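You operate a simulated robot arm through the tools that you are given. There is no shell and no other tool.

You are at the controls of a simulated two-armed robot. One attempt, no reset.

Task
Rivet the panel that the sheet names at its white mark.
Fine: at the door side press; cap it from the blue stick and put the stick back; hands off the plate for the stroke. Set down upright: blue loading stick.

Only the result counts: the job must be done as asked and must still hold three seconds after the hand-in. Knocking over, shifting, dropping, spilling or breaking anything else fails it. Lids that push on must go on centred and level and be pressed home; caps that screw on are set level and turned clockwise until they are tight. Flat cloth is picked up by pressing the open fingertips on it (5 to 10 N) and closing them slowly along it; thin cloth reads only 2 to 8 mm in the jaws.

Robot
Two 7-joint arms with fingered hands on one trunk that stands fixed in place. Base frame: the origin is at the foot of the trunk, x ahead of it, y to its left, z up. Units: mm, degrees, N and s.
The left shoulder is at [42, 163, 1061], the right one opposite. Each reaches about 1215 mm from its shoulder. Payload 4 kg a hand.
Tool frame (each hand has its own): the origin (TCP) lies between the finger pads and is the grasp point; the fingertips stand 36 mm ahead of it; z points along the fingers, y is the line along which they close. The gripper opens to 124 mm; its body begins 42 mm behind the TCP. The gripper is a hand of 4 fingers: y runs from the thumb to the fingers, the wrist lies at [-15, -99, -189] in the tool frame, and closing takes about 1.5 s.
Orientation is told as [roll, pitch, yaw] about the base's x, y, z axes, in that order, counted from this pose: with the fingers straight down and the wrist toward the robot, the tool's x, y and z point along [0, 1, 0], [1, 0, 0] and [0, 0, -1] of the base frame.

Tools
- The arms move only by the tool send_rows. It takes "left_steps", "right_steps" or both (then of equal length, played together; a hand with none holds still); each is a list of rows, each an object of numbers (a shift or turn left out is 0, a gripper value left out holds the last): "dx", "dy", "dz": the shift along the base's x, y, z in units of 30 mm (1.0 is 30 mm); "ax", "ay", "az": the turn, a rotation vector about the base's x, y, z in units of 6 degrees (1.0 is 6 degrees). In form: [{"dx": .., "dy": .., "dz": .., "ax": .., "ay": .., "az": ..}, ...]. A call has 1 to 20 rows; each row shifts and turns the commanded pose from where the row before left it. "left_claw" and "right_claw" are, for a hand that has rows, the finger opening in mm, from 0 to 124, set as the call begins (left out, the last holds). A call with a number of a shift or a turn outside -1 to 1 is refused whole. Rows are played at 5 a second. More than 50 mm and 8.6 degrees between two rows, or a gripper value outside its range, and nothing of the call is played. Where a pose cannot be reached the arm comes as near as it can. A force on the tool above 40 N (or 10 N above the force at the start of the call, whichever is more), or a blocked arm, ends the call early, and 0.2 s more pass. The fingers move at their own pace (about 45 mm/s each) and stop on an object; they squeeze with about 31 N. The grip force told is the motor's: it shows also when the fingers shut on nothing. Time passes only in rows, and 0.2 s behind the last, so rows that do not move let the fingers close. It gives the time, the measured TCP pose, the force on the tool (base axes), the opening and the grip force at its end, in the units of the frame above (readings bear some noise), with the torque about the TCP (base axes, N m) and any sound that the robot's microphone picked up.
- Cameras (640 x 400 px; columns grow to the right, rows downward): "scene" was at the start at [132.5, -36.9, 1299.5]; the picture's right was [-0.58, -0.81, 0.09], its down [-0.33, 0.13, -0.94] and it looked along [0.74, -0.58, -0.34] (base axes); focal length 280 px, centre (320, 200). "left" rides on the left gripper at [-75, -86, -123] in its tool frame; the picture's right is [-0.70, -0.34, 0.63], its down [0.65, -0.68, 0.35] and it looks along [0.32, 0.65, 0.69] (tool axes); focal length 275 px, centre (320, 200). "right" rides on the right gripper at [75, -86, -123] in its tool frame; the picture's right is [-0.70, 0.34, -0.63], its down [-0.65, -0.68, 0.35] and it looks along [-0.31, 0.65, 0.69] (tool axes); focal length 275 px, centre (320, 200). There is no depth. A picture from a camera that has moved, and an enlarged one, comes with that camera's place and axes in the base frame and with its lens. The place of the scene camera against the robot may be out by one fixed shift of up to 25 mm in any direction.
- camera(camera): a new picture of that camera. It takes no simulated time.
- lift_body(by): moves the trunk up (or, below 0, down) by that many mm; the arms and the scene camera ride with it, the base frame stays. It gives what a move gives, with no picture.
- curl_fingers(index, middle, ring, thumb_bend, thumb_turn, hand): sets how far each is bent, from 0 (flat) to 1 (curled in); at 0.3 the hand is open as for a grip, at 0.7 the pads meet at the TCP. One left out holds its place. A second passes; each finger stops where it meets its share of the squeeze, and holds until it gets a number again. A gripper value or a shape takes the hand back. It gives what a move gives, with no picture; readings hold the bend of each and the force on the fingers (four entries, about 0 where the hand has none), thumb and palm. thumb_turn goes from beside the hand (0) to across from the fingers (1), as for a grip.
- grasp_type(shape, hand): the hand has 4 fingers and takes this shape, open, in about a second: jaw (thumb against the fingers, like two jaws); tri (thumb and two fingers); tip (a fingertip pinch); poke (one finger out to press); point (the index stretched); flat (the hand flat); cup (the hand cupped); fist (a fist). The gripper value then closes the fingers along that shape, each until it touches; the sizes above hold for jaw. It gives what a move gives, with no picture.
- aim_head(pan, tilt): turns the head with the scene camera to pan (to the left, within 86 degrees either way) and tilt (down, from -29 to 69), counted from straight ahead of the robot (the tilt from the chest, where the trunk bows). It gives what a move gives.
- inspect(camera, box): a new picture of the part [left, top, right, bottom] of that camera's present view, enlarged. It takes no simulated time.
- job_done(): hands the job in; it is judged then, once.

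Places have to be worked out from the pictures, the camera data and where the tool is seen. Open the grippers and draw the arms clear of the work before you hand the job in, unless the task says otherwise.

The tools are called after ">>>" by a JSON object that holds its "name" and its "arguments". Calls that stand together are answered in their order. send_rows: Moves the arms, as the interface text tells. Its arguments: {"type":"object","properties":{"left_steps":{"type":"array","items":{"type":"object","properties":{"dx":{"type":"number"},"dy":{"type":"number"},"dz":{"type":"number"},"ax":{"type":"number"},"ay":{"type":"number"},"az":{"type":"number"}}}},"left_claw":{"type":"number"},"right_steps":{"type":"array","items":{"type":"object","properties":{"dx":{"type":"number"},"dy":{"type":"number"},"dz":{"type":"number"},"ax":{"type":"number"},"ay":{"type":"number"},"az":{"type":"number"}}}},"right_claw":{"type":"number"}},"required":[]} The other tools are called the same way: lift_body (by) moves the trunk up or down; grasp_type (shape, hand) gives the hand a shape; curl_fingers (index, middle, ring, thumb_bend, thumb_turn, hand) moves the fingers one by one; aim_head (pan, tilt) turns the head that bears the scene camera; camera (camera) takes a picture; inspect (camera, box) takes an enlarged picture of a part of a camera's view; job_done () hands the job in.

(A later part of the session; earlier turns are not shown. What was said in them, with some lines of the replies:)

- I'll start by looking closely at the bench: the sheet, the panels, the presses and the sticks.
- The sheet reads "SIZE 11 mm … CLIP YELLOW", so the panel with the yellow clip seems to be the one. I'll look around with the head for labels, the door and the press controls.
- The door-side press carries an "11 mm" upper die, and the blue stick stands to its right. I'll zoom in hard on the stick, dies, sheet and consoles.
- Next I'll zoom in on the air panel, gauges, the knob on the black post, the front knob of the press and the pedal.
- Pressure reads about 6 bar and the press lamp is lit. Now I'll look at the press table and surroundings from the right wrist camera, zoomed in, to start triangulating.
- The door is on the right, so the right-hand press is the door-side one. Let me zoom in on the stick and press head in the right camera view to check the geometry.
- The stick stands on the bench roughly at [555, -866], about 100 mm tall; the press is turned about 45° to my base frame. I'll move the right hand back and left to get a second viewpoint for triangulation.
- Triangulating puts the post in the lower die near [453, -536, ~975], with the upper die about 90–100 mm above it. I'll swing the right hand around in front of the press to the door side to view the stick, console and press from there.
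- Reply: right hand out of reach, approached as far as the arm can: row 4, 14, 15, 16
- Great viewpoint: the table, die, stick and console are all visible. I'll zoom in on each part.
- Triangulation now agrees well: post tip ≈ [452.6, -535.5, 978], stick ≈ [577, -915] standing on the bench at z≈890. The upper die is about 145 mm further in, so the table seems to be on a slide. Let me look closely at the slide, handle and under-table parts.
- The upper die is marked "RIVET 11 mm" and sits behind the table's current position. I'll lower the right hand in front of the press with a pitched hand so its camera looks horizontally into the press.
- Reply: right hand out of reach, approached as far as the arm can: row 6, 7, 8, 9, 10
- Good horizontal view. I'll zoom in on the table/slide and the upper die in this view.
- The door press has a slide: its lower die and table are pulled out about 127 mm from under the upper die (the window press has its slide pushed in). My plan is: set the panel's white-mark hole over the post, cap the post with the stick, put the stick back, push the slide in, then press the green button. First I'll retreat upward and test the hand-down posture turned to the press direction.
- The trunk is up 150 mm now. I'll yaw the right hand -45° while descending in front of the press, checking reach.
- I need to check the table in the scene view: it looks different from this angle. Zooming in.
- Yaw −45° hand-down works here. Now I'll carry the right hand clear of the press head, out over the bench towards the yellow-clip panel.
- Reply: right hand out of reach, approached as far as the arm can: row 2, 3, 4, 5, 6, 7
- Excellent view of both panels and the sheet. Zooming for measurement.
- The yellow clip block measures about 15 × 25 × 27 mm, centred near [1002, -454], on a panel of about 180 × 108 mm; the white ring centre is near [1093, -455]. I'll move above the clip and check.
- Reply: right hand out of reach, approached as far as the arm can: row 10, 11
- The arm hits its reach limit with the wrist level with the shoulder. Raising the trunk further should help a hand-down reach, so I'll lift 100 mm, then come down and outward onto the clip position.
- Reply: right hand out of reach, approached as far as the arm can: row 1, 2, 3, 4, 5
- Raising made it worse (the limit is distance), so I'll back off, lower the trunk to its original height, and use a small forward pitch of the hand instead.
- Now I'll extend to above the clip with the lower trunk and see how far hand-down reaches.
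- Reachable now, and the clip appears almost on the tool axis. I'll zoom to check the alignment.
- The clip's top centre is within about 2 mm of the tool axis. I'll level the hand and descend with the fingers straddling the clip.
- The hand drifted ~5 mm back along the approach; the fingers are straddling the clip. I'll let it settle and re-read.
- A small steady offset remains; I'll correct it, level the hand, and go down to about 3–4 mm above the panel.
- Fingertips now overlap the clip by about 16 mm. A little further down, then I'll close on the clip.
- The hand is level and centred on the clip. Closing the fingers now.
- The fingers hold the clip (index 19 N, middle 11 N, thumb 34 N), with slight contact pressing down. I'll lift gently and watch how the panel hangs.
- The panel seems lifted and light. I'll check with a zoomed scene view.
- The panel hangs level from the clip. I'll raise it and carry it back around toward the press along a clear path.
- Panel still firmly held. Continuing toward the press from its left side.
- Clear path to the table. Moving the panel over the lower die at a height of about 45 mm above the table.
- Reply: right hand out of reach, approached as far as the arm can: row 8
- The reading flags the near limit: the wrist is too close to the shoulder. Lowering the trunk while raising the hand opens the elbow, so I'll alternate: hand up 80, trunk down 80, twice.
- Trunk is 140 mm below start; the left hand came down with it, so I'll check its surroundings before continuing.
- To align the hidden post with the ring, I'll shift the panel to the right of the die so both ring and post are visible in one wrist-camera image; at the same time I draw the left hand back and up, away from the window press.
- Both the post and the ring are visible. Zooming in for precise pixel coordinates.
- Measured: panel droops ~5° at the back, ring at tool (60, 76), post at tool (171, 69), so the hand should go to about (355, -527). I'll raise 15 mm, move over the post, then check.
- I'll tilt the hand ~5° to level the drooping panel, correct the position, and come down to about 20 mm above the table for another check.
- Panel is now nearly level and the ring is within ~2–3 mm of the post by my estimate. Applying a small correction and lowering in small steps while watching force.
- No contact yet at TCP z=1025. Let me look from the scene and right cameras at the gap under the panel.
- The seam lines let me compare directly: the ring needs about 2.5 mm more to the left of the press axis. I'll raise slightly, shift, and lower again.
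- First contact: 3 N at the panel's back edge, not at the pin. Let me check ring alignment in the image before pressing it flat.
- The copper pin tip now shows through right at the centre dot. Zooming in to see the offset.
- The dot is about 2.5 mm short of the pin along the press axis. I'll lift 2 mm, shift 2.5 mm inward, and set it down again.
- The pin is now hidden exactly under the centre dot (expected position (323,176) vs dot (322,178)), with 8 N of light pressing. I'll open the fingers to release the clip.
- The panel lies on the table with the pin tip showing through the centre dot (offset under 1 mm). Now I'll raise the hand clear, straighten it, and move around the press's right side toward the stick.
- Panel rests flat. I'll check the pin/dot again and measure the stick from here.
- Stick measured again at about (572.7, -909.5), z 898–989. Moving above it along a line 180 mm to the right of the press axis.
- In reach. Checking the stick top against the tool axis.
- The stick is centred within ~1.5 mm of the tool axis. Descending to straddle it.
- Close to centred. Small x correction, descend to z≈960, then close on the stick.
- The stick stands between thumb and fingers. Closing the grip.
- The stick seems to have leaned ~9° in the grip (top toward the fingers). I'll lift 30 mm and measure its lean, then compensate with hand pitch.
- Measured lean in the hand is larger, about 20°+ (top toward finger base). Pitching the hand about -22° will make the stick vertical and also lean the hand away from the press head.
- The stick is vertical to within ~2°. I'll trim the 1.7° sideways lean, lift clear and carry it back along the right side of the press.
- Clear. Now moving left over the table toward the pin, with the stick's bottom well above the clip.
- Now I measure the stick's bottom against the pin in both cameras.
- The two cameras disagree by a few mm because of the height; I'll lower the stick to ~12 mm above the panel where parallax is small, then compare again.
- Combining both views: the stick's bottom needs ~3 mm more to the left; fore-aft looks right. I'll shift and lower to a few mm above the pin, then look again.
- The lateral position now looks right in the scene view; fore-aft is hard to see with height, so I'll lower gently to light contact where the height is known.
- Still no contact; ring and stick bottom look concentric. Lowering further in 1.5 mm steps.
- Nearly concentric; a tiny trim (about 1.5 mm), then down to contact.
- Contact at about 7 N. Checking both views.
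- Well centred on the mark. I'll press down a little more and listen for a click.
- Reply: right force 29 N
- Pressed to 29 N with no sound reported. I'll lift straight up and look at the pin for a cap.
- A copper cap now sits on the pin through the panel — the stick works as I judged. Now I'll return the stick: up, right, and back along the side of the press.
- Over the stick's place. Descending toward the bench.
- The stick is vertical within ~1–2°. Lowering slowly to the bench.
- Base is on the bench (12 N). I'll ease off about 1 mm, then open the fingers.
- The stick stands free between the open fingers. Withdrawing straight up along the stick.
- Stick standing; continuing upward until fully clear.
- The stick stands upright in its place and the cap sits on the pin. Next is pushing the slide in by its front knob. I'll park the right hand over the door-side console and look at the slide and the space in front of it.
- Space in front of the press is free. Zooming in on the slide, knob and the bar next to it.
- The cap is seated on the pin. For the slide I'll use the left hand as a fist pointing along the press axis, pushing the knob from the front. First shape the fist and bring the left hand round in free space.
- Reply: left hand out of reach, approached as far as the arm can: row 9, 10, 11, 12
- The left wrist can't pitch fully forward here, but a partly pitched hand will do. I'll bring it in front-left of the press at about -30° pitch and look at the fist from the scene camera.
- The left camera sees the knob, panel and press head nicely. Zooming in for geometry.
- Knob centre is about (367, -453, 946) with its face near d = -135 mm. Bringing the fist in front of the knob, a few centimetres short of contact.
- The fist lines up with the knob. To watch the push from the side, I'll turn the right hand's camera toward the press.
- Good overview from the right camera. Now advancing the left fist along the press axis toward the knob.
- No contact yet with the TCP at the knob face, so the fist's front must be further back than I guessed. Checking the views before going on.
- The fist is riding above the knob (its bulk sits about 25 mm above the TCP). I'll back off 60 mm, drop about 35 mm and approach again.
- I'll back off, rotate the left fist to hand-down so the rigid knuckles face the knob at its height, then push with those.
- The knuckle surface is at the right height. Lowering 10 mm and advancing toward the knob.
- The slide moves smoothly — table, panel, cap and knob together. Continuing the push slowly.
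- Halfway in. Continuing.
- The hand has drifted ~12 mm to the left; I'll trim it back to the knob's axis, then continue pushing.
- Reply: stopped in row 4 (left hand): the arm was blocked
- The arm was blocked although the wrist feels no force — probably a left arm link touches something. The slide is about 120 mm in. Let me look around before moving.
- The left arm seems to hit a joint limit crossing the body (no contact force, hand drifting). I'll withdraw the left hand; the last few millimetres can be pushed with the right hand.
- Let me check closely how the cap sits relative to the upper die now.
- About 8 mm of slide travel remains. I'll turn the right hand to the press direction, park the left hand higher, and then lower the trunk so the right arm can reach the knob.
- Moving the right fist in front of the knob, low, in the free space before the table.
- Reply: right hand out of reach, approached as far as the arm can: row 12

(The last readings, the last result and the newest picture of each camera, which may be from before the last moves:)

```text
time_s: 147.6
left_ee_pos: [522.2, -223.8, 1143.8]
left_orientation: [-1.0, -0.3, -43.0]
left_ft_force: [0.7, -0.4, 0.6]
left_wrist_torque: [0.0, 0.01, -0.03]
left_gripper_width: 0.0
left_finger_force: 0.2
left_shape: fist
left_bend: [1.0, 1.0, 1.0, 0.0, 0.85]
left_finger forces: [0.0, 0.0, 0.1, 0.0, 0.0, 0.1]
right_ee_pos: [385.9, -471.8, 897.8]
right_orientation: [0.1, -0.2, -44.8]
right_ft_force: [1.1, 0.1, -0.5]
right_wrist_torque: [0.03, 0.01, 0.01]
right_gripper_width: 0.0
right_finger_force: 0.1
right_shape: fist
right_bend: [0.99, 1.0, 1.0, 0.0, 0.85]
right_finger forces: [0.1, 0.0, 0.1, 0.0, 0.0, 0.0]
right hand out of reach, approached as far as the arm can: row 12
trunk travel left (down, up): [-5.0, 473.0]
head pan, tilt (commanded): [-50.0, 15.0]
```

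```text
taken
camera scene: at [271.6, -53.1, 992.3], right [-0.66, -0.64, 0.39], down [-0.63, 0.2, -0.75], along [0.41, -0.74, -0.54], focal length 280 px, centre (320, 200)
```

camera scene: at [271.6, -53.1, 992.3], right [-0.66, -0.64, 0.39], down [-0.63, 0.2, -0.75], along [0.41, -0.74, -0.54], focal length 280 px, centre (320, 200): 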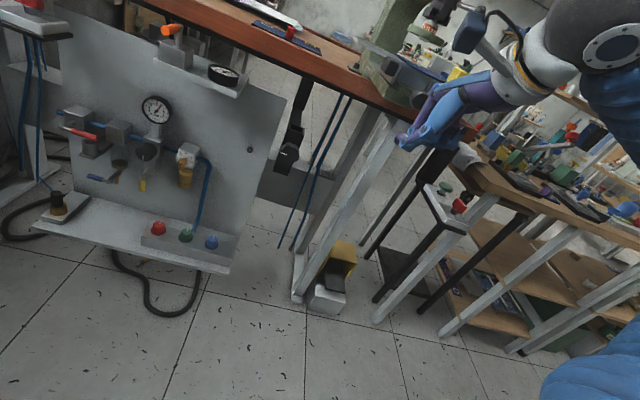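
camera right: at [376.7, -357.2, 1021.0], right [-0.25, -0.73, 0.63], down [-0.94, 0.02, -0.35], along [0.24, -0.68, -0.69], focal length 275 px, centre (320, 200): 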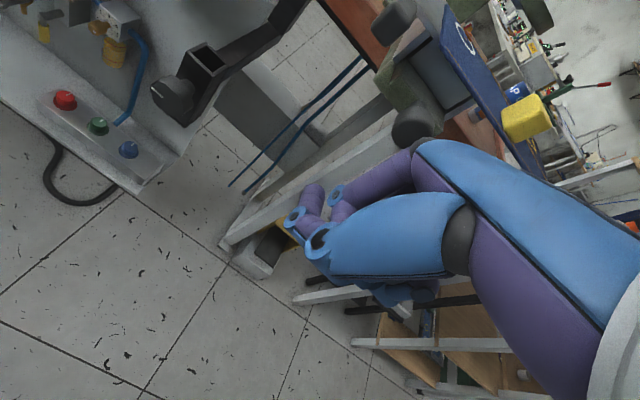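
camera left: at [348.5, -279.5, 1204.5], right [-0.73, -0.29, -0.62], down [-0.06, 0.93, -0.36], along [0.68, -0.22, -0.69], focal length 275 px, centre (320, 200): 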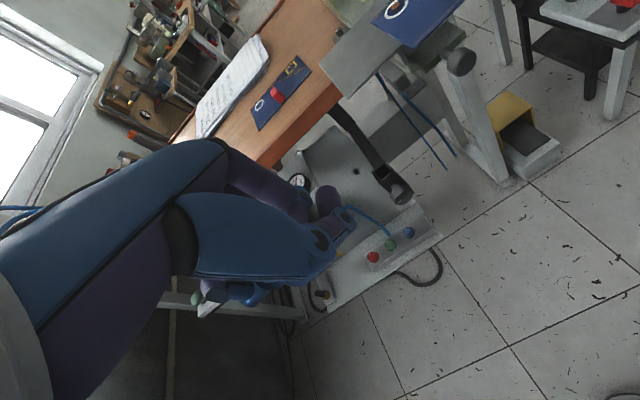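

The right fist is lined up with the knob. Advancing along the press axis.

>>> {"name": "send_rows", "arguments": {"right_steps": [{"dx": 0.2, "dy": -0.2}, {"dx": 0.2, "dy": -0.2}, {"dx": 0.2, "dy": -0.2}, {"dx": 0.2, "dy": -0.2}, {}]}}

>>> {"name": "inspect", "arguments": {"camera": "right", "box": [330, 20, 560, 220]}}

```text
time_s: 148.8
left_ee_pos: [522.5, -224.5, 1145.2]
left_orientation: [-1.1, -0.2, -43.1]
left_ft_force: [0.8, 0.0, 0.4]
left_wrist_torque: [-0.02, 0.03, 0.04]
left_gripper_width: 0.0
left_finger_force: 0.0
left_shape: fist
left_bend: [1.0, 1.0, 1.0, 0.0, 0.85]
left_finger forces: [0.1, 0.1, 0.0, 0.1, 0.0, 0.0]
right_ee_pos: [409.1, -493.5, 899.8]
right_orientation: [0.1, -0.4, -45.0]
right_ft_force: [0.3, -0.6, -0.5]
right_wrist_torque: [0.01, -0.01, 0.0]
right_gripper_width: 0.0
right_finger_force: 0.0
right_shape: fist
right_bend: [0.99, 1.0, 1.0, 0.0, 0.85]
right_finger forces: [0.1, 0.0, 0.0, 0.0, 0.0, 0.0]
trunk travel left (down, up): [-5.0, 473.0]
head pan, tilt (commanded): [-50.0, 15.0]
```

```text
2.00 times, centred on (445, 120) of right
camera zoom: at [400.4, -379.9, 1021.7], right [-0.26, -0.73, 0.63], down [-0.94, 0.02, -0.35], along [0.24, -0.68, -0.69], focal length 551 px, centre (70, 360)
```

zoom: 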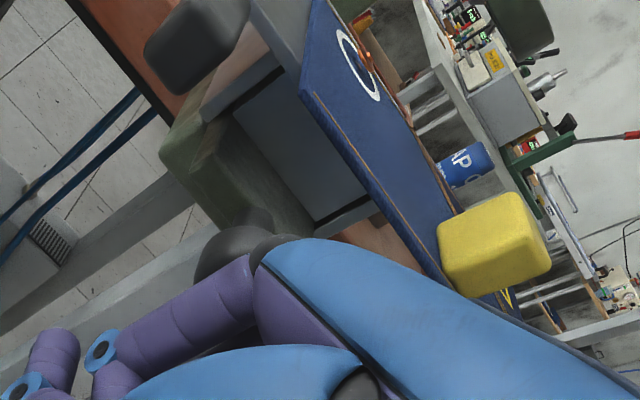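

>>> {"name": "send_rows", "arguments": {"right_steps": [{"dx": 0.13, "dy": -0.13}, {"dx": 0.13, "dy": -0.13}, {}]}}

>>> {"name": "send_rows", "arguments": {"right_steps": [{"dx": 0.12, "dy": -0.12}, {"dx": 0.12, "dy": -0.12}, {}]}}

```text
time_s: 149.6
left_ee_pos: [521.8, -224.3, 1144.9]
left_orientation: [-1.0, -0.2, -43.0]
left_ft_force: [0.2, 0.4, 0.1]
left_wrist_torque: [-0.01, 0.04, 0.02]
left_gripper_width: 0.1
left_finger_force: 0.0
left_shape: fist
left_bend: [1.0, 1.0, 1.0, 0.0, 0.85]
left_finger forces: [0.0, 0.1, 0.1, 0.0, 0.0, 0.1]
right_ee_pos: [418.2, -501.9, 899.1]
right_orientation: [0.0, -0.4, -44.8]
right_ft_force: [-0.6, -0.6, -0.2]
right_wrist_torque: [0.0, 0.01, -0.01]
right_gripper_width: 0.0
right_finger_force: 0.0
right_shape: fist
right_bend: [0.99, 1.0, 1.0, 0.0, 0.85]
right_finger forces: [0.0, 0.0, 0.1, 0.0, 0.0, 0.0]
trunk travel left (down, up): [-5.0, 473.0]
head pan, tilt (commanded): [-50.0, 15.0]
```

```text
time_s: 150.4
left_ee_pos: [520.5, -224.1, 1145.7]
left_orientation: [-1.0, -0.2, -43.0]
left_ft_force: [0.2, -0.1, 0.4]
left_wrist_torque: [0.0, 0.03, -0.04]
left_gripper_width: 0.1
left_finger_force: 0.0
left_shape: fist
left_bend: [1.0, 1.0, 1.0, 0.0, 0.85]
left_finger forces: [0.0, 0.0, 0.1, 0.0, 0.0, 0.0]
right_ee_pos: [423.3, -509.6, 899.9]
right_orientation: [0.1, -0.4, -44.8]
right_ft_force: [-14.4, 9.2, 1.2]
right_wrist_torque: [-0.53, -0.73, -0.21]
right_gripper_width: 0.2
right_finger_force: 0.0
right_shape: fist
right_bend: [0.99, 1.0, 1.0, 0.0, 0.85]
right_finger forces: [0.1, 15.7, 0.1, 0.1, 0.0, 0.0]
trunk travel left (down, up): [-5.0, 473.0]
head pan, tilt (commanded): [-50.0, 15.0]
```

Resistance of ~17 N now: either a detent or the end stop. Let me look at the position.

>>> {"name": "inspect", "arguments": {"camera": "right", "box": [330, 20, 560, 220]}}

>>> {"name": "inspect", "arguments": {"camera": "scene", "box": [330, 0, 480, 120]}}

```text
2.00 times, centred on (445, 120) of right
camera zoom: at [414.4, -394.7, 1022.6], right [-0.26, -0.73, 0.64], down [-0.94, 0.02, -0.35], along [0.24, -0.68, -0.69], focal length 551 px, centre (70, 360)
```

zoom: 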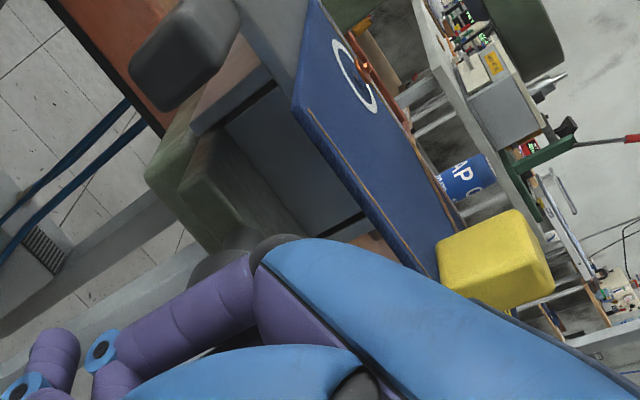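

```text
3.33 times, centred on (405, 60) of scene
camera zoom: at [270.4, -52.5, 992.8], right [-0.66, -0.64, 0.39], down [-0.63, 0.2, -0.75], along [0.41, -0.74, -0.54], focal length 932 px, centre (37, 667)
```

zoom: 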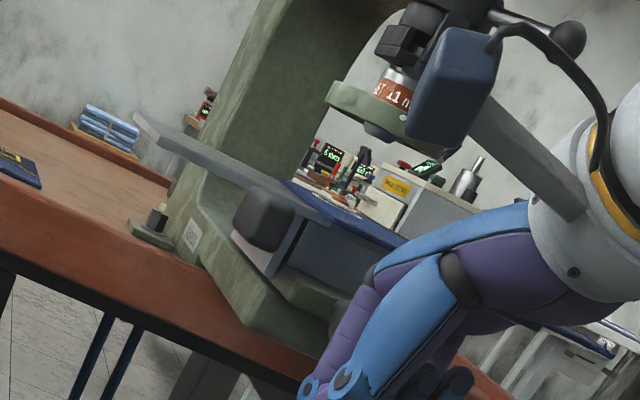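

>>> {"name": "send_rows", "arguments": {"right_steps": [{"dx": 0.07, "dy": -0.07}, {"dx": 0.05, "dy": -0.05}, {}]}}

```text
time_s: 150.9
left_ee_pos: [520.3, -223.1, 1146.1]
left_orientation: [-1.0, -0.3, -43.0]
left_ft_force: [-0.5, -0.4, 0.4]
left_wrist_torque: [-0.01, -0.01, 0.03]
left_gripper_width: 0.1
left_finger_force: 0.1
left_shape: fist
left_bend: [1.0, 1.0, 1.0, 0.0, 0.85]
left_finger forces: [0.0, 0.1, 0.0, 0.0, 0.0, 0.0]
right_ee_pos: [424.7, -509.3, 900.7]
right_orientation: [-0.1, -0.5, -44.7]
right_ft_force: [-25.3, 18.4, 4.1]
right_wrist_torque: [-1.12, -1.44, -0.46]
right_gripper_width: 0.1
right_finger_force: 0.1
right_shape: fist
right_bend: [0.99, 1.0, 1.0, 0.0, 0.85]
right_finger forces: [0.1, 30.7, 0.1, 0.0, 0.0, 0.0]
trunk travel left (down, up): [-5.0, 473.0]
head pan, tilt (commanded): [-50.0, 15.0]
stopped in row 2 (right hand): the force on the tool passed its limit at 42 N (the readings are from after the stop); the commanded pose is now the measured one
```

Firm end stop (42 N, no further travel): the slide is home. Withdrawing the right hand and checking the alignment under the die.

>>> {"name": "send_rows", "arguments": {"right_steps": [{"dx": -0.15, "dy": 0.15}, {"dx": -0.3, "dy": 0.3}, {"dx": -0.3, "dy": 0.3}, {"dx": -0.59, "dy": -0.5, "dz": 0.9}, {"dx": -0.59, "dy": -0.59, "dz": 0.95}, {"dx": -0.59, "dy": -0.59, "dz": 0.95}, {"dx": -0.59, "dy": -0.59, "dz": 0.95}, {"dx": -0.59, "dy": -0.59, "dz": 0.95}, {"dx": -0.59, "dy": -0.59, "dz": 0.95}, {}]}}

>>> {"name": "aim_head", "arguments": {"pan": -50, "tilt": 0}}

>>> {"name": "camera", "arguments": {"camera": "scene"}}

>>> {"name": "camera", "arguments": {"camera": "right"}}

```text
time_s: 153.1
left_ee_pos: [522.4, -224.1, 1145.1]
left_orientation: [-1.2, -0.2, -43.0]
left_ft_force: [0.0, 0.7, -0.2]
left_wrist_torque: [0.0, -0.02, -0.04]
left_gripper_width: 0.1
left_finger_force: 0.0
left_shape: fist
left_bend: [1.0, 1.0, 1.0, 0.0, 0.85]
left_finger forces: [0.0, 0.0, 0.1, 0.0, 0.0, 0.0]
right_ee_pos: [297.2, -594.3, 1069.4]
right_orientation: [0.0, -0.3, -44.6]
right_ft_force: [-0.1, -0.5, 0.1]
right_wrist_torque: [0.02, 0.04, 0.0]
right_gripper_width: 0.0
right_finger_force: 0.1
right_shape: fist
right_bend: [0.99, 1.0, 1.0, 0.0, 0.85]
right_finger forces: [0.0, 0.0, 0.0, 0.0, 0.0, 0.0]
trunk travel left (down, up): [-5.0, 473.0]
head pan, tilt (commanded): [-50.0, 15.0]
```

```text
time_s: 153.8
left_ee_pos: [522.1, -224.8, 1145.9]
left_orientation: [-1.1, -0.3, -43.0]
left_ft_force: [-0.5, -0.2, -0.5]
left_wrist_torque: [0.01, 0.0, -0.03]
left_gripper_width: 0.2
left_finger_force: 0.1
left_shape: fist
left_bend: [1.0, 1.0, 1.0, 0.0, 0.85]
left_finger forces: [0.0, 0.1, 0.0, 0.0, 0.1, 0.1]
right_ee_pos: [298.5, -593.5, 1069.8]
right_orientation: [-0.1, -0.3, -44.8]
right_ft_force: [-1.1, -0.8, -0.4]
right_wrist_torque: [-0.01, 0.0, -0.01]
right_gripper_width: 0.3
right_finger_force: 0.1
right_shape: fist
right_bend: [0.99, 1.0, 1.0, 0.0, 0.85]
right_finger forces: [0.1, 0.1, 0.1, 0.1, 0.0, 0.1]
trunk travel left (down, up): [-5.0, 473.0]
head pan, tilt (commanded): [-50.0, 0.0]
```

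```text
taken
camera scene: at [281.7, -50.6, 1014.3], right [-0.66, -0.64, 0.39], down [-0.5, 0.0, -0.86], along [0.56, -0.77, -0.32], focal length 280 px, centre (320, 200)
```

scene: 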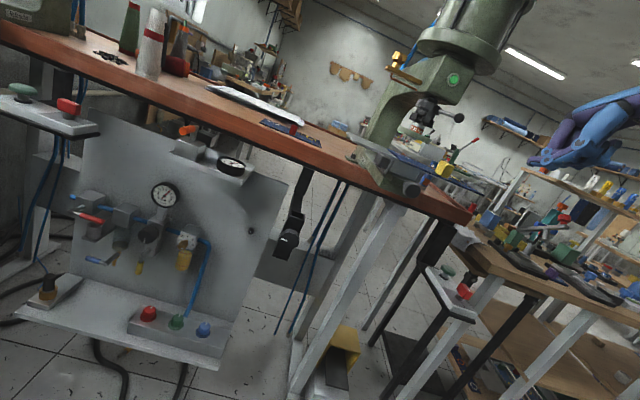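

```text
taken
camera right: at [288.3, -479.0, 1191.0], right [-0.25, -0.73, 0.64], down [-0.94, 0.02, -0.35], along [0.24, -0.68, -0.69], focal length 275 px, centre (320, 200)
```

right: 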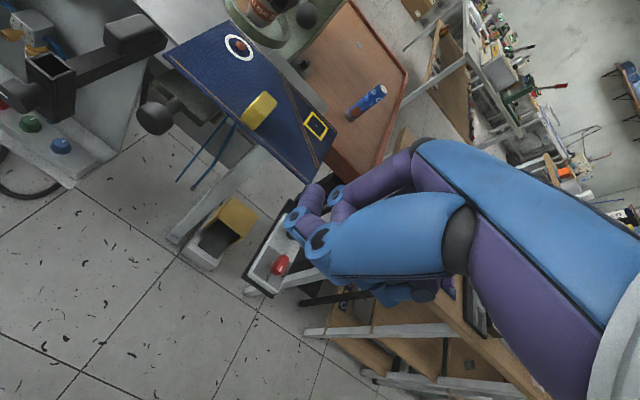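

>>> {"name": "inspect", "arguments": {"camera": "right", "box": [190, 0, 330, 100]}}

>>> {"name": "inspect", "arguments": {"camera": "scene", "box": [390, 80, 480, 200]}}

>>> {"name": "inspect", "arguments": {"camera": "scene", "box": [395, 110, 445, 170]}}

```text
4.00 times, centred on (260, 50) of right
camera zoom: at [288.3, -479.0, 1191.0], right [-0.25, -0.73, 0.64], down [-0.94, 0.02, -0.35], along [0.24, -0.68, -0.69], focal length 1101 px, centre (560, 800)
```

zoom: 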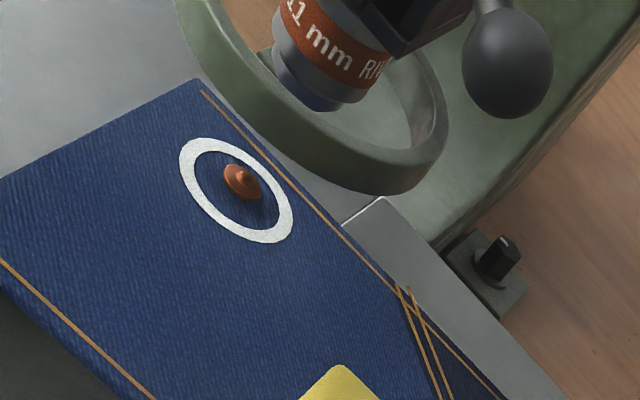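

```text
3.33 times, centred on (435, 140) of scene
camera zoom: at [281.7, -50.6, 1014.3], right [-0.66, -0.64, 0.39], down [-0.5, 0.0, -0.86], along [0.56, -0.77, -0.32], focal length 932 px, centre (-63, 400)
```

zoom: 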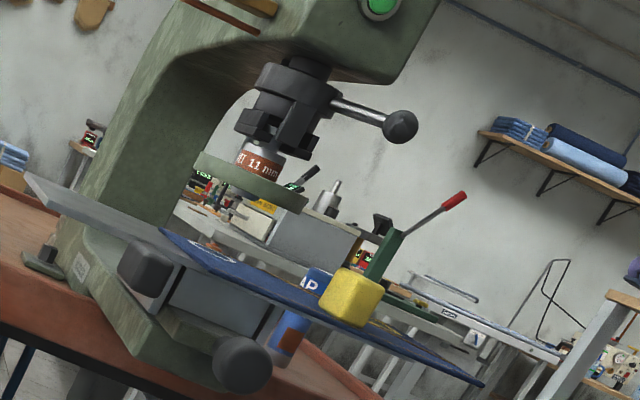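

```text
6.67 times, centred on (420, 140) of scene
camera zoom: at [281.7, -50.6, 1014.3], right [-0.66, -0.64, 0.39], down [-0.5, 0.0, -0.86], along [0.56, -0.77, -0.32], focal length 1863 px, centre (-347, 600)
```

zoom: 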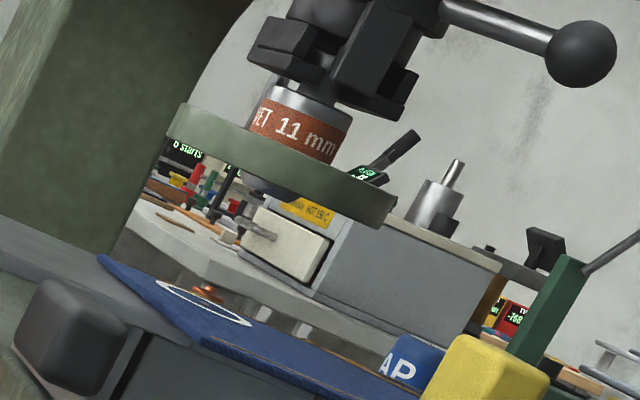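

The slide is home: the cap sits at d≈126 mm, within ~2–3 mm (measurement error) of directly under the die. Now I'll bring the right hand above the console with a poking finger.

>>> {"name": "grasp_type", "arguments": {"shape": "poke", "hand": "right"}}

>>> {"name": "send_rows", "arguments": {"right_steps": [{"dx": 0.25, "dy": -0.9}, {"dx": 0.25, "dy": -0.9}, {"dx": 0.25, "dy": -0.9}, {"dx": 0.25, "dy": -0.9}, {"dx": 0.25, "dy": -0.9}, {"dx": 0.25, "dy": -0.9, "dz": -0.5}, {"dx": 0.1, "dy": -0.5, "dz": -0.8}, {"dz": -0.8}, {"dz": -0.8}, {}]}}

>>> {"name": "camera", "arguments": {"camera": "right"}}

>>> {"name": "inspect", "arguments": {"camera": "right", "box": [200, 150, 420, 370]}}

```text
time_s: 154.8
left_ee_pos: [522.6, -223.7, 1145.2]
left_orientation: [-1.1, -0.2, -43.0]
left_ft_force: [0.5, 0.1, -0.6]
left_wrist_torque: [-0.03, 0.0, 0.0]
left_gripper_width: 0.0
left_finger_force: 0.0
left_shape: fist
left_bend: [1.0, 1.0, 1.0, 0.0, 0.85]
left_finger forces: [0.0, 0.0, 0.1, 0.0, 0.1, 0.0]
right_ee_pos: [297.9, -593.3, 1069.5]
right_orientation: [0.0, -0.4, -44.8]
right_ft_force: [-0.2, -0.4, -0.3]
right_wrist_torque: [-0.01, -0.02, 0.02]
right_gripper_width: 0.1
right_finger_force: 0.0
right_shape: poke
right_bend: [0.7, 0.7, 0.99, 0.0, 0.9]
right_finger forces: [0.1, 0.0, 0.0, 0.0, 0.0, 0.0]
trunk travel left (down, up): [-5.0, 473.0]
head pan, tilt (commanded): [-50.0, 0.0]
```

```text
time_s: 156.9
left_ee_pos: [521.2, -225.5, 1144.0]
left_orientation: [-1.1, -0.2, -43.1]
left_ft_force: [0.2, -0.1, -1.1]
left_wrist_torque: [0.04, -0.02, -0.01]
left_gripper_width: 0.1
left_finger_force: 0.1
left_shape: fist
left_bend: [1.0, 1.0, 1.0, 0.0, 0.85]
left_finger forces: [0.0, 0.0, 0.0, 0.0, 0.1, 0.0]
right_ee_pos: [345.4, -769.7, 982.9]
right_orientation: [0.2, -0.3, -44.8]
right_ft_force: [0.3, -0.5, -0.8]
right_wrist_torque: [-0.01, -0.01, 0.02]
right_gripper_width: 0.0
right_finger_force: 0.0
right_shape: poke
right_bend: [0.7, 0.7, 0.99, 0.0, 0.89]
right_finger forces: [0.0, 0.1, 0.0, 0.0, 0.1, 0.0]
trunk travel left (down, up): [-5.0, 473.0]
head pan, tilt (commanded): [-50.0, 0.0]
```

```text
taken
camera right: at [336.5, -655.3, 1104.6], right [-0.25, -0.73, 0.63], down [-0.94, 0.02, -0.35], along [0.24, -0.68, -0.69], focal length 275 px, centre (320, 200)
```

right: 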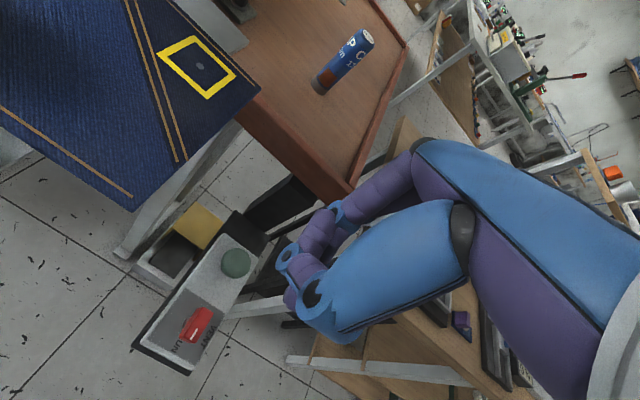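

```text
1.82 times, centred on (310, 260) of right
camera zoom: at [336.5, -655.3, 1104.6], right [-0.25, -0.73, 0.63], down [-0.94, 0.02, -0.35], along [0.24, -0.68, -0.69], focal length 500 px, centre (338, 91)
```

zoom: 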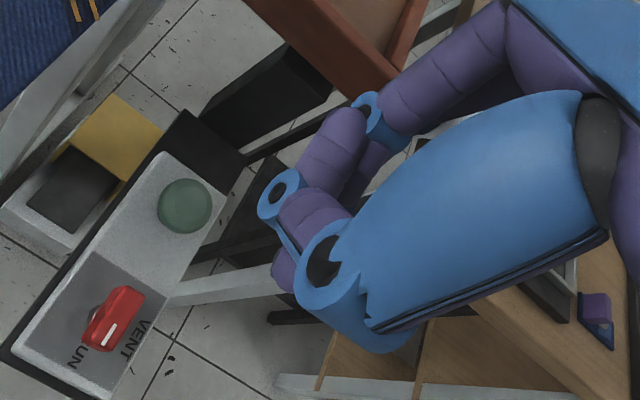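

I'll use closed fingertips in the jaw shape, which form a compact tip. Moving above the green button.

>>> {"name": "grasp_type", "arguments": {"shape": "jaw", "hand": "right"}}

>>> {"name": "send_rows", "arguments": {"right_steps": [{"dx": 0.33, "dy": -0.54}, {"dx": 0.33, "dy": -0.54}, {"dx": 0.33, "dy": -0.54, "dz": -0.7}, {"dz": -0.9}, {"dz": -0.9}, {}, {}, {}, {}], "right_claw": 0}}

>>> {"name": "camera", "arguments": {"camera": "right"}}

>>> {"name": "inspect", "arguments": {"camera": "right", "box": [180, 180, 380, 380]}}

```text
time_s: 157.8
left_ee_pos: [521.4, -224.3, 1145.5]
left_orientation: [-1.1, -0.3, -43.0]
left_ft_force: [1.4, 1.4, -0.3]
left_wrist_torque: [0.01, 0.01, -0.04]
left_gripper_width: 0.3
left_finger_force: 0.1
left_shape: fist
left_bend: [1.0, 1.0, 1.0, 0.0, 0.85]
left_finger forces: [0.0, 0.1, 0.0, 0.0, 0.1, 0.1]
right_ee_pos: [346.7, -769.6, 983.0]
right_orientation: [0.1, -0.2, -44.8]
right_ft_force: [0.0, 0.7, -0.5]
right_wrist_torque: [0.01, 0.0, -0.01]
right_gripper_width: 124.2
right_finger_force: 0.1
right_shape: jaw
right_bend: [0.3, 0.3, 0.3, 0.3, 0.98]
right_finger forces: [0.0, 0.0, 0.1, 0.0, 0.1, 0.1]
trunk travel left (down, up): [-5.0, 473.0]
head pan, tilt (commanded): [-50.0, 0.0]
```

```text
time_s: 159.8
left_ee_pos: [522.5, -223.8, 1145.2]
left_orientation: [-1.1, -0.1, -43.0]
left_ft_force: [-0.4, 0.0, -0.1]
left_wrist_torque: [0.0, 0.01, -0.04]
left_gripper_width: 0.1
left_finger_force: 0.0
left_shape: fist
left_bend: [1.0, 1.0, 1.0, 0.0, 0.85]
left_finger forces: [0.0, 0.0, 0.1, 0.1, 0.0, 0.0]
right_ee_pos: [374.6, -817.0, 905.6]
right_orientation: [0.0, -0.3, -44.8]
right_ft_force: [-0.8, -0.8, 0.3]
right_wrist_torque: [0.04, -0.01, -0.02]
right_gripper_width: 0.0
right_finger_force: 30.5
right_shape: jaw
right_bend: [0.7, 0.7, 0.7, 0.71, 1.0]
right_finger forces: [0.0, 0.0, 0.0, 0.0, 0.0, 0.0]
trunk travel left (down, up): [-5.0, 473.0]
head pan, tilt (commanded): [-50.0, 0.0]
```

```text
taken
camera right: at [364.7, -703.1, 1028.4], right [-0.25, -0.73, 0.64], down [-0.94, 0.02, -0.35], along [0.24, -0.68, -0.69], focal length 275 px, centre (320, 200)
```

right: 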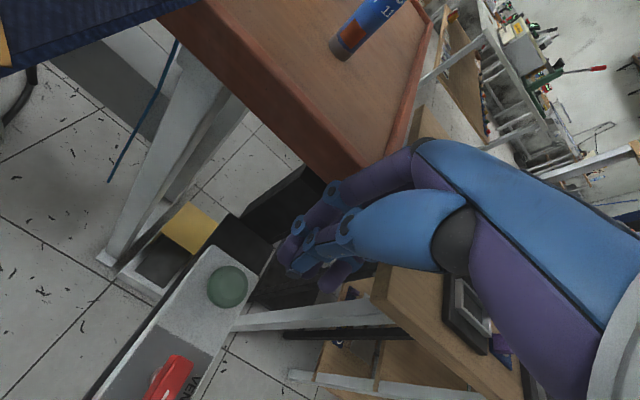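

```text
2.00 times, centred on (280, 280) of right
camera zoom: at [364.7, -703.1, 1028.4], right [-0.25, -0.73, 0.64], down [-0.94, 0.02, -0.35], along [0.24, -0.68, -0.69], focal length 551 px, centre (400, 40)
```

zoom: 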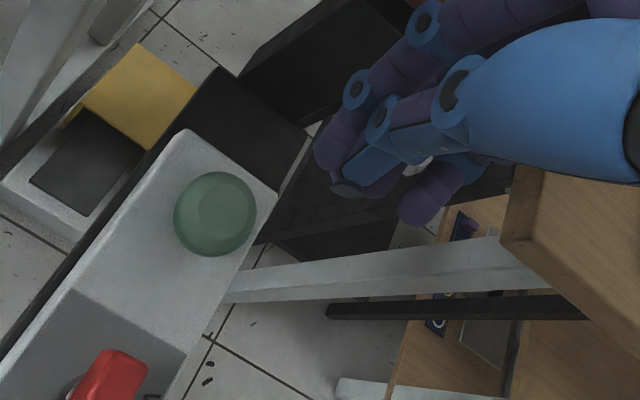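

The button is centred under the fingertips. Before pressing: both hands are off the plate (left parked, right over the console). Descending toward the button.

>>> {"name": "send_rows", "arguments": {"right_steps": [{"dz": -0.9}, {"dz": -0.9}, {"dz": -0.8}, {"dz": -0.3}, {}, {}]}}

>>> {"name": "inspect", "arguments": {"camera": "right", "box": [180, 180, 380, 380]}}

```text
time_s: 161.2
left_ee_pos: [521.9, -224.3, 1145.6]
left_orientation: [-1.2, -0.3, -43.0]
left_ft_force: [1.3, 0.0, 0.0]
left_wrist_torque: [0.0, 0.03, -0.04]
left_gripper_width: 0.2
left_finger_force: 0.1
left_shape: fist
left_bend: [1.0, 1.0, 1.0, 0.0, 0.85]
left_finger forces: [0.0, 0.0, 0.0, 0.0, 0.0, 0.0]
right_ee_pos: [374.3, -818.2, 818.8]
right_orientation: [-0.1, -0.3, -44.8]
right_ft_force: [0.2, -0.2, 0.4]
right_wrist_torque: [0.01, 0.02, 0.01]
right_gripper_width: 0.0
right_finger_force: 31.4
right_shape: jaw
right_bend: [0.7, 0.7, 0.7, 0.71, 1.0]
right_finger forces: [0.0, 0.0, 0.0, 0.0, 0.1, 0.0]
trunk travel left (down, up): [-5.0, 473.0]
head pan, tilt (commanded): [-50.0, 0.0]
```

```text
2.00 times, centred on (280, 280) of right
camera zoom: at [365.3, -703.5, 941.5], right [-0.25, -0.73, 0.64], down [-0.94, 0.02, -0.35], along [0.24, -0.68, -0.69], focal length 551 px, centre (400, 40)
```

zoom: 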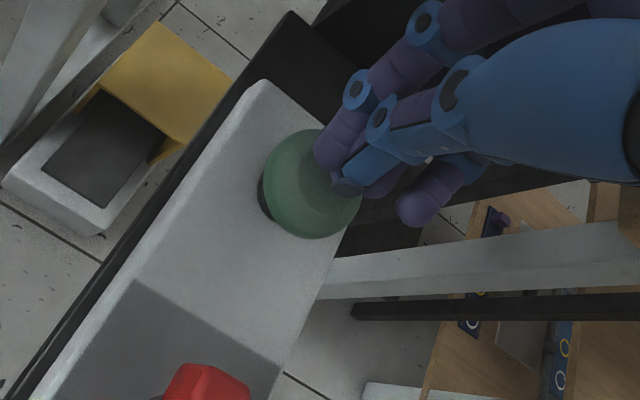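

Fingertips are just above the green button. Pressing it down in small steps.

>>> {"name": "send_rows", "arguments": {"right_steps": [{"dz": -0.2}, {"dz": -0.2}, {"dz": -0.15}, {"dz": -0.1}, {}]}}

>>> {"name": "inspect", "arguments": {"camera": "scene", "box": [395, 110, 445, 170]}}

```text
time_s: 162.4
left_ee_pos: [522.9, -223.9, 1146.5]
left_orientation: [-1.1, -0.2, -43.0]
left_ft_force: [-0.4, 0.1, -0.6]
left_wrist_torque: [-0.01, 0.02, 0.0]
left_gripper_width: 0.0
left_finger_force: 0.0
left_shape: fist
left_bend: [1.0, 1.0, 1.0, 0.0, 0.85]
left_finger forces: [0.0, 0.1, 0.1, 0.0, 0.0, 0.1]
right_ee_pos: [375.6, -818.0, 800.6]
right_orientation: [0.0, -0.4, -44.9]
right_ft_force: [0.2, -0.1, 8.6]
right_wrist_torque: [0.03, -0.06, -0.03]
right_gripper_width: 0.0
right_finger_force: 30.9
right_shape: jaw
right_bend: [0.7, 0.7, 0.7, 0.71, 1.0]
right_finger forces: [0.0, 0.1, 0.0, 0.0, 0.0, 0.0]
trunk travel left (down, up): [-5.0, 473.0]
head pan, tilt (commanded): [-50.0, 0.0]
heard: click
```

```text
6.67 times, centred on (420, 140) of scene
camera zoom: at [281.5, -50.1, 1014.5], right [-0.66, -0.64, 0.39], down [-0.5, 0.0, -0.86], along [0.56, -0.77, -0.32], focal length 1863 px, centre (-347, 600)
```

zoom: 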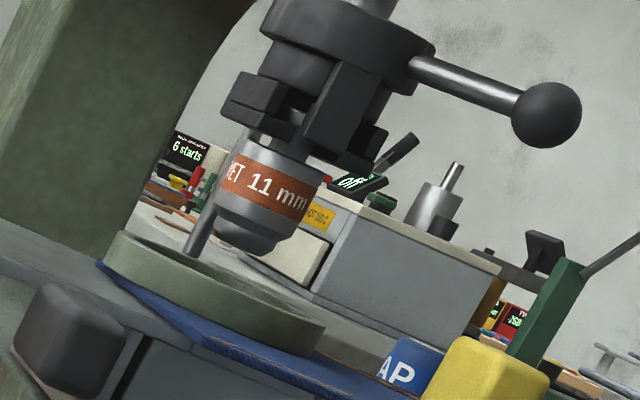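

A click, and the ring guard and die are coming down. I'll hold a moment and watch the stroke.

>>> {"name": "send_rows", "arguments": {"right_steps": [{}, {}, {}]}}

>>> {"name": "inspect", "arguments": {"camera": "scene", "box": [395, 110, 445, 170]}}

```text
time_s: 163.2
left_ee_pos: [522.5, -222.5, 1146.0]
left_orientation: [-1.1, -0.3, -43.0]
left_ft_force: [0.3, 0.1, -0.1]
left_wrist_torque: [0.0, -0.04, 0.01]
left_gripper_width: 0.2
left_finger_force: 0.1
left_shape: fist
left_bend: [1.0, 1.0, 1.0, 0.0, 0.85]
left_finger forces: [0.0, 0.0, 0.1, 0.0, 0.1, 0.0]
right_ee_pos: [376.9, -817.5, 801.1]
right_orientation: [0.0, -0.4, -44.8]
right_ft_force: [0.6, 0.3, 9.3]
right_wrist_torque: [0.01, -0.03, 0.0]
right_gripper_width: 0.0
right_finger_force: 30.8
right_shape: jaw
right_bend: [0.7, 0.7, 0.7, 0.71, 1.0]
right_finger forces: [0.1, 0.1, 0.0, 0.1, 0.0, 0.1]
trunk travel left (down, up): [-5.0, 473.0]
head pan, tilt (commanded): [-50.0, 0.0]
```

```text
6.67 times, centred on (420, 140) of scene
camera zoom: at [281.5, -50.1, 1014.5], right [-0.66, -0.64, 0.39], down [-0.5, 0.0, -0.86], along [0.56, -0.77, -0.32], focal length 1863 px, centre (-347, 600)
```

zoom: 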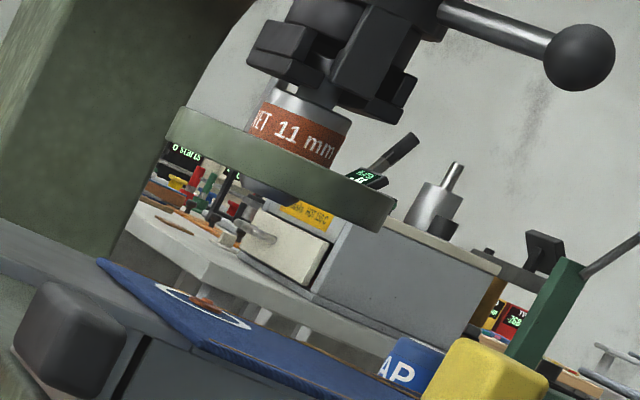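

The head has gone down and returned; the cap looks pressed flat. I'll release the button and look at the rivet closely.

>>> {"name": "send_rows", "arguments": {"right_steps": [{"dz": 0.4}, {"dz": 0.8}, {"dz": 0.9}, {"dz": 0.9}, {}]}}

>>> {"name": "inspect", "arguments": {"camera": "scene", "box": [395, 135, 425, 160]}}

>>> {"name": "inspect", "arguments": {"camera": "scene", "box": [380, 70, 480, 200]}}

```text
time_s: 164.4
left_ee_pos: [522.3, -224.7, 1145.3]
left_orientation: [-1.1, -0.1, -43.0]
left_ft_force: [0.3, 0.4, 0.4]
left_wrist_torque: [-0.01, -0.04, 0.02]
left_gripper_width: 0.1
left_finger_force: 0.0
left_shape: fist
left_bend: [1.0, 1.0, 1.0, 0.0, 0.85]
left_finger forces: [0.0, 0.1, 0.0, 0.0, 0.0, 0.0]
right_ee_pos: [374.7, -820.6, 891.1]
right_orientation: [0.0, -0.3, -44.9]
right_ft_force: [0.7, -0.3, 0.0]
right_wrist_torque: [-0.02, -0.03, 0.01]
right_gripper_width: 0.0
right_finger_force: 31.0
right_shape: jaw
right_bend: [0.7, 0.7, 0.7, 0.71, 1.0]
right_finger forces: [0.0, 0.1, 0.0, 0.0, 0.0, 0.0]
trunk travel left (down, up): [-5.0, 473.0]
head pan, tilt (commanded): [-50.0, 0.0]
```

```text
16.00 times, centred on (410, 148) of scene
camera zoom: at [281.8, -50.6, 1014.2], right [-0.66, -0.64, 0.39], down [-0.5, 0.0, -0.86], along [0.56, -0.77, -0.32], focal length 4472 px, centre (-1120, 1040)
```

zoom: 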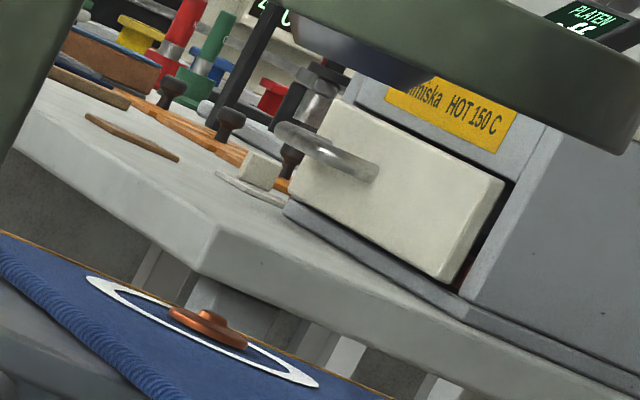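

```text
3.08 times, centred on (430, 135) of scene
camera zoom: at [281.8, -50.6, 1014.2], right [-0.66, -0.64, 0.39], down [-0.5, 0.0, -0.86], along [0.56, -0.77, -0.32], focal length 860 px, centre (-18, 400)
```

zoom: 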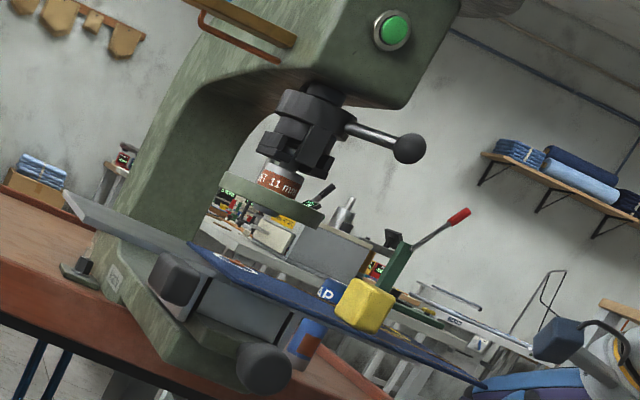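

The rivet appears set. I'll move the right hand back for a look from above.

>>> {"name": "send_rows", "arguments": {"right_steps": [{"dz": 0.9}, {"dz": 0.9}, {"dz": 0.9}, {"dz": 0.9}, {"dz": 0.9}, {"dz": 0.9}, {"dx": -0.32, "dy": 0.94}, {"dx": -0.32, "dy": 0.94}, {"dx": -0.32, "dy": 0.94}, {"dx": -0.32, "dy": 0.94}, {"dx": -0.32, "dy": 0.94}, {"dx": -0.32, "dy": 0.94}, {"dx": -0.32, "dy": 0.94}, {"dx": -0.32, "dy": 0.94}, {}, {}]}}

>>> {"name": "camera", "arguments": {"camera": "right"}}

>>> {"name": "inspect", "arguments": {"camera": "right", "box": [190, 0, 330, 100]}}

```text
time_s: 167.8
left_ee_pos: [521.8, -224.8, 1145.8]
left_orientation: [-1.1, -0.2, -43.0]
left_ft_force: [-0.7, -0.2, -0.5]
left_wrist_torque: [-0.02, 0.02, 0.04]
left_gripper_width: 0.3
left_finger_force: 0.1
left_shape: fist
left_bend: [1.0, 1.0, 1.0, 0.0, 0.85]
left_finger forces: [0.0, 0.0, 0.0, 0.0, 0.0, 0.0]
right_ee_pos: [297.9, -595.3, 1051.4]
right_orientation: [0.2, -0.2, -44.8]
right_ft_force: [0.3, -0.5, -1.8]
right_wrist_torque: [-0.02, -0.01, -0.02]
right_gripper_width: 0.1
right_finger_force: 31.1
right_shape: jaw
right_bend: [0.7, 0.7, 0.7, 0.72, 1.0]
right_finger forces: [0.0, 0.1, 0.1, 0.0, 0.0, 0.1]
trunk travel left (down, up): [-5.0, 473.0]
head pan, tilt (commanded): [-50.0, 0.0]
```

```text
taken
camera right: at [289.0, -480.2, 1173.1], right [-0.25, -0.73, 0.64], down [-0.94, 0.02, -0.35], along [0.24, -0.68, -0.69], focal length 275 px, centre (320, 200)
```

right: 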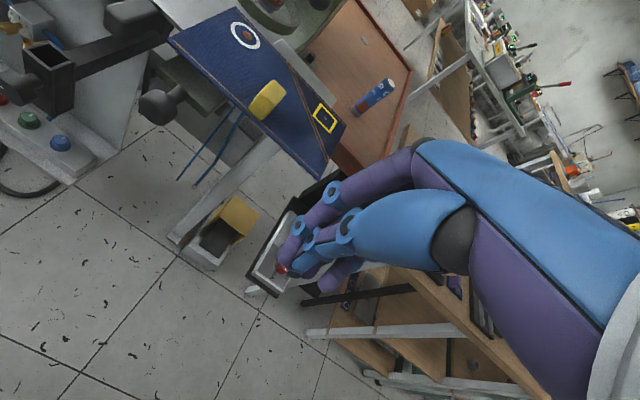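

```text
4.00 times, centred on (260, 50) of right
camera zoom: at [289.0, -480.2, 1173.1], right [-0.25, -0.73, 0.64], down [-0.94, 0.02, -0.35], along [0.24, -0.68, -0.69], focal length 1101 px, centre (560, 800)
```

zoom: 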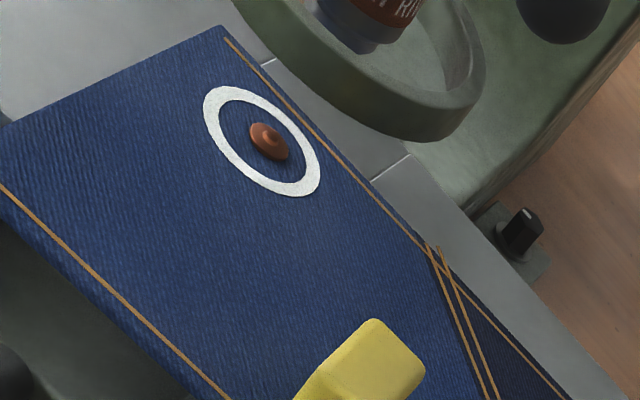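

>>> {"name": "inspect", "arguments": {"camera": "right", "box": [225, 15, 265, 50]}}

>>> {"name": "inspect", "arguments": {"camera": "right", "box": [340, 70, 420, 130]}}

>>> {"name": "camera", "arguments": {"camera": "left"}}

```text
11.43 times, centred on (245, 32) of right
camera zoom: at [289.0, -480.2, 1173.1], right [-0.25, -0.73, 0.64], down [-0.94, 0.02, -0.35], along [0.24, -0.68, -0.69], focal length 3146 px, centre (1177, 2114)
```

zoom: 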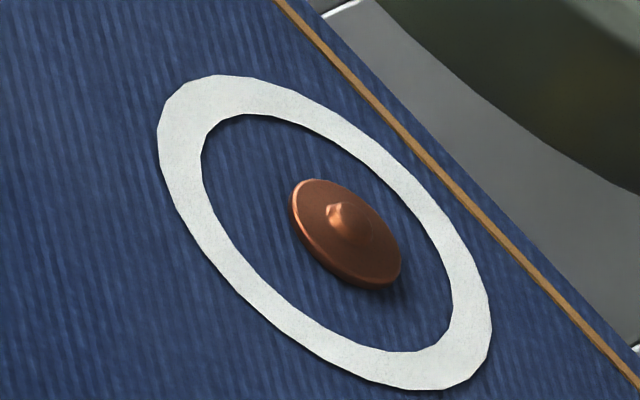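

```text
6.67 times, centred on (380, 100) of right
camera zoom: at [289.0, -480.2, 1173.1], right [-0.25, -0.73, 0.64], down [-0.94, 0.02, -0.35], along [0.24, -0.68, -0.69], focal length 1835 px, centre (-80, 867)
```

zoom: 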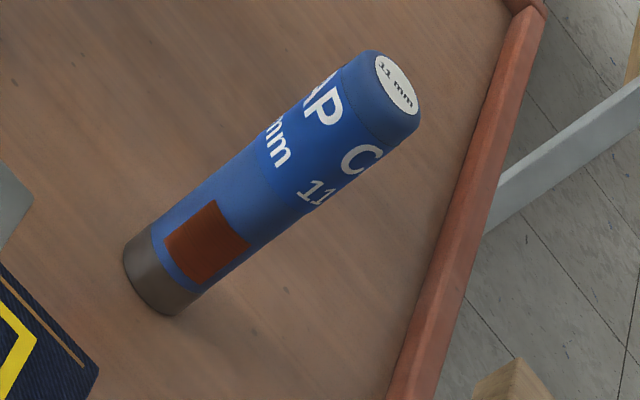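

```text
taken
camera left: at [409.5, -218.8, 1268.9], right [-0.73, -0.29, -0.62], down [-0.06, 0.93, -0.36], along [0.68, -0.22, -0.7], focal length 275 px, centre (320, 200)
```

left: 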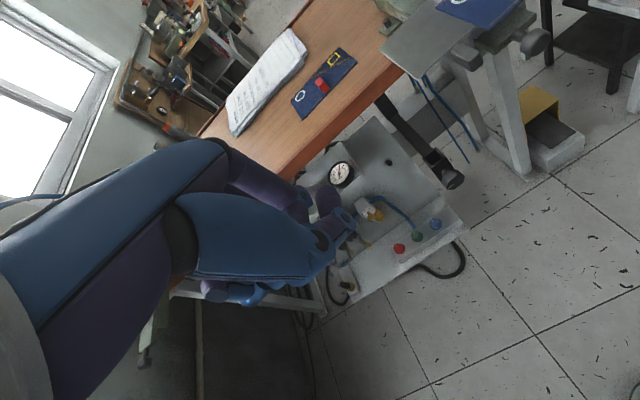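

The rivet is flattened and set at the centre of the white ring; the stick stands upright in its place. Now I'll open both hands and draw the arms well clear.

>>> {"name": "grasp_type", "arguments": {"shape": "jaw", "hand": "left"}}

>>> {"name": "send_rows", "arguments": {"right_steps": [{"dz": 0.8}, {"dz": 0.8, "dx": -0.2, "dy": -0.4}, {"dz": 0.8, "dx": -0.2, "dy": -0.4}, {"dz": 0.8, "dx": -0.2, "dy": -0.4}, {"dz": 0.8, "dy": -0.4}, {"dz": 0.8, "dy": -0.4}, {"dz": 0.5}, {}], "left_steps": [{"dz": 0.8}, {"dz": 0.8}, {"dz": 0.8}, {"dz": 0.5, "dy": 0.3}, {"dy": 0.3}, {}, {}, {}], "right_claw": 124, "left_claw": 124}}

>>> {"name": "camera", "arguments": {"camera": "scene"}}

>>> {"name": "camera", "arguments": {"camera": "right"}}

>>> {"name": "camera", "arguments": {"camera": "left"}}

```text
time_s: 168.8
left_ee_pos: [523.5, -224.4, 1145.9]
left_orientation: [-1.0, -0.2, -43.0]
left_ft_force: [0.0, 0.4, 0.3]
left_wrist_torque: [0.01, 0.04, 0.0]
left_gripper_width: 123.6
left_finger_force: 0.0
left_shape: jaw
left_bend: [0.3, 0.3, 0.3, 0.3, 0.97]
left_finger forces: [0.0, 0.0, 0.0, 0.0, 0.0, 0.1]
right_ee_pos: [298.0, -595.4, 1050.8]
right_orientation: [0.0, -0.4, -44.8]
right_ft_force: [-0.6, 0.8, -0.6]
right_wrist_torque: [-0.02, 0.0, -0.02]
right_gripper_width: 0.0
right_finger_force: 31.0
right_shape: jaw
right_bend: [0.7, 0.7, 0.7, 0.72, 1.0]
right_finger forces: [0.0, 0.1, 0.0, 0.0, 0.1, 0.0]
trunk travel left (down, up): [-5.0, 473.0]
head pan, tilt (commanded): [-50.0, 0.0]
```

```text
time_s: 170.6
left_ee_pos: [521.0, -205.6, 1232.1]
left_orientation: [-1.2, -0.2, -43.1]
left_ft_force: [0.5, 0.4, 0.7]
left_wrist_torque: [0.02, 0.0, 0.02]
left_gripper_width: 123.8
left_finger_force: 0.0
left_shape: jaw
left_bend: [0.3, 0.3, 0.3, 0.3, 0.97]
left_finger forces: [0.1, 0.0, 0.0, 0.1, 0.0, 0.0]
right_ee_pos: [281.7, -653.5, 1211.6]
right_orientation: [0.1, -0.4, -44.6]
right_ft_force: [0.1, 0.5, 0.3]
right_wrist_torque: [0.0, -0.02, 0.01]
right_gripper_width: 123.7
right_finger_force: 0.1
right_shape: jaw
right_bend: [0.3, 0.3, 0.3, 0.3, 0.98]
right_finger forces: [0.0, 0.1, 0.1, 0.0, 0.0, 0.0]
trunk travel left (down, up): [-5.0, 473.0]
head pan, tilt (commanded): [-50.0, 0.0]
```

```text
taken
camera scene: at [281.7, -50.6, 1014.3], right [-0.66, -0.64, 0.39], down [-0.5, 0.0, -0.86], along [0.56, -0.77, -0.32], focal length 280 px, centre (320, 200)
```

scene: 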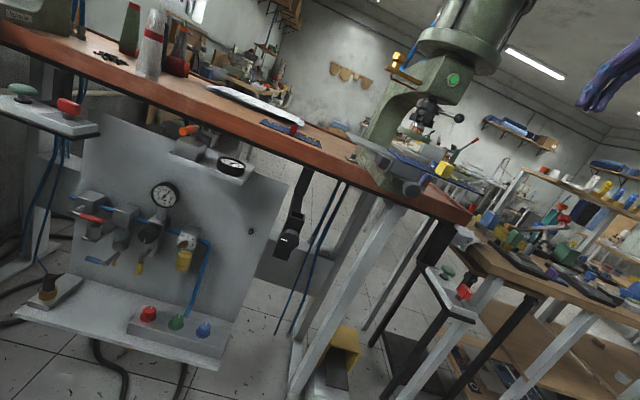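

```text
taken
camera right: at [272.3, -538.6, 1333.1], right [-0.25, -0.73, 0.64], down [-0.94, 0.02, -0.35], along [0.24, -0.68, -0.69], focal length 275 px, centre (320, 200)
```

right: 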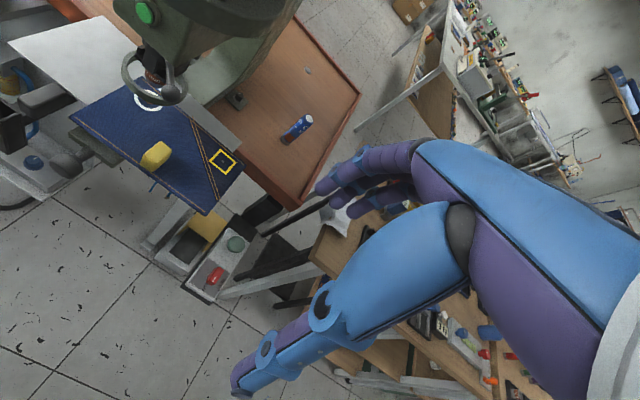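

```text
taken
camera left: at [408.8, -199.7, 1356.3], right [-0.73, -0.29, -0.62], down [-0.06, 0.93, -0.36], along [0.68, -0.22, -0.7], focal length 275 px, centre (320, 200)
```

left: 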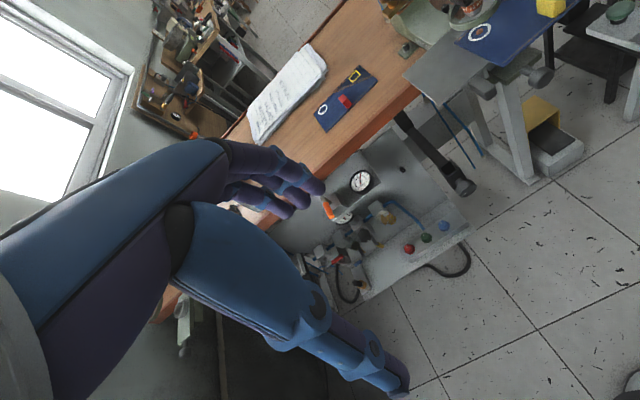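

Both hands are open and clear; the riveted panel lies on the door-side press, the stick stands upright at its place, and nothing else has moved. Handing in the job.

>>> {"name": "job_done", "arguments": {}}

```text
The job is handed in.
```

The yellow-clip panel, which the sheet calls for ("CLIP YELLOW"), is riveted at its white mark on the door-side press. I have handed the job in; no verdict has come back yet.

- **Rivet:** The cap came from the blue stick onto the pin. After the stroke it sits flat in the white ring, by my measurement about 1 mm off centre.
- **Stick:** The blue loading stick is back at its place, standing upright.
- **Stroke:** Both hands were off the panel when I pressed the green button. I heard a click, and the head came down and returned.
- **Slide:** I pushed the press's slide in to its end stop before the stroke and left it in, with the panel still on the table.
- **Surroundings:** I saw nothing else moved or knocked over. Both hands are open and drawn clear.
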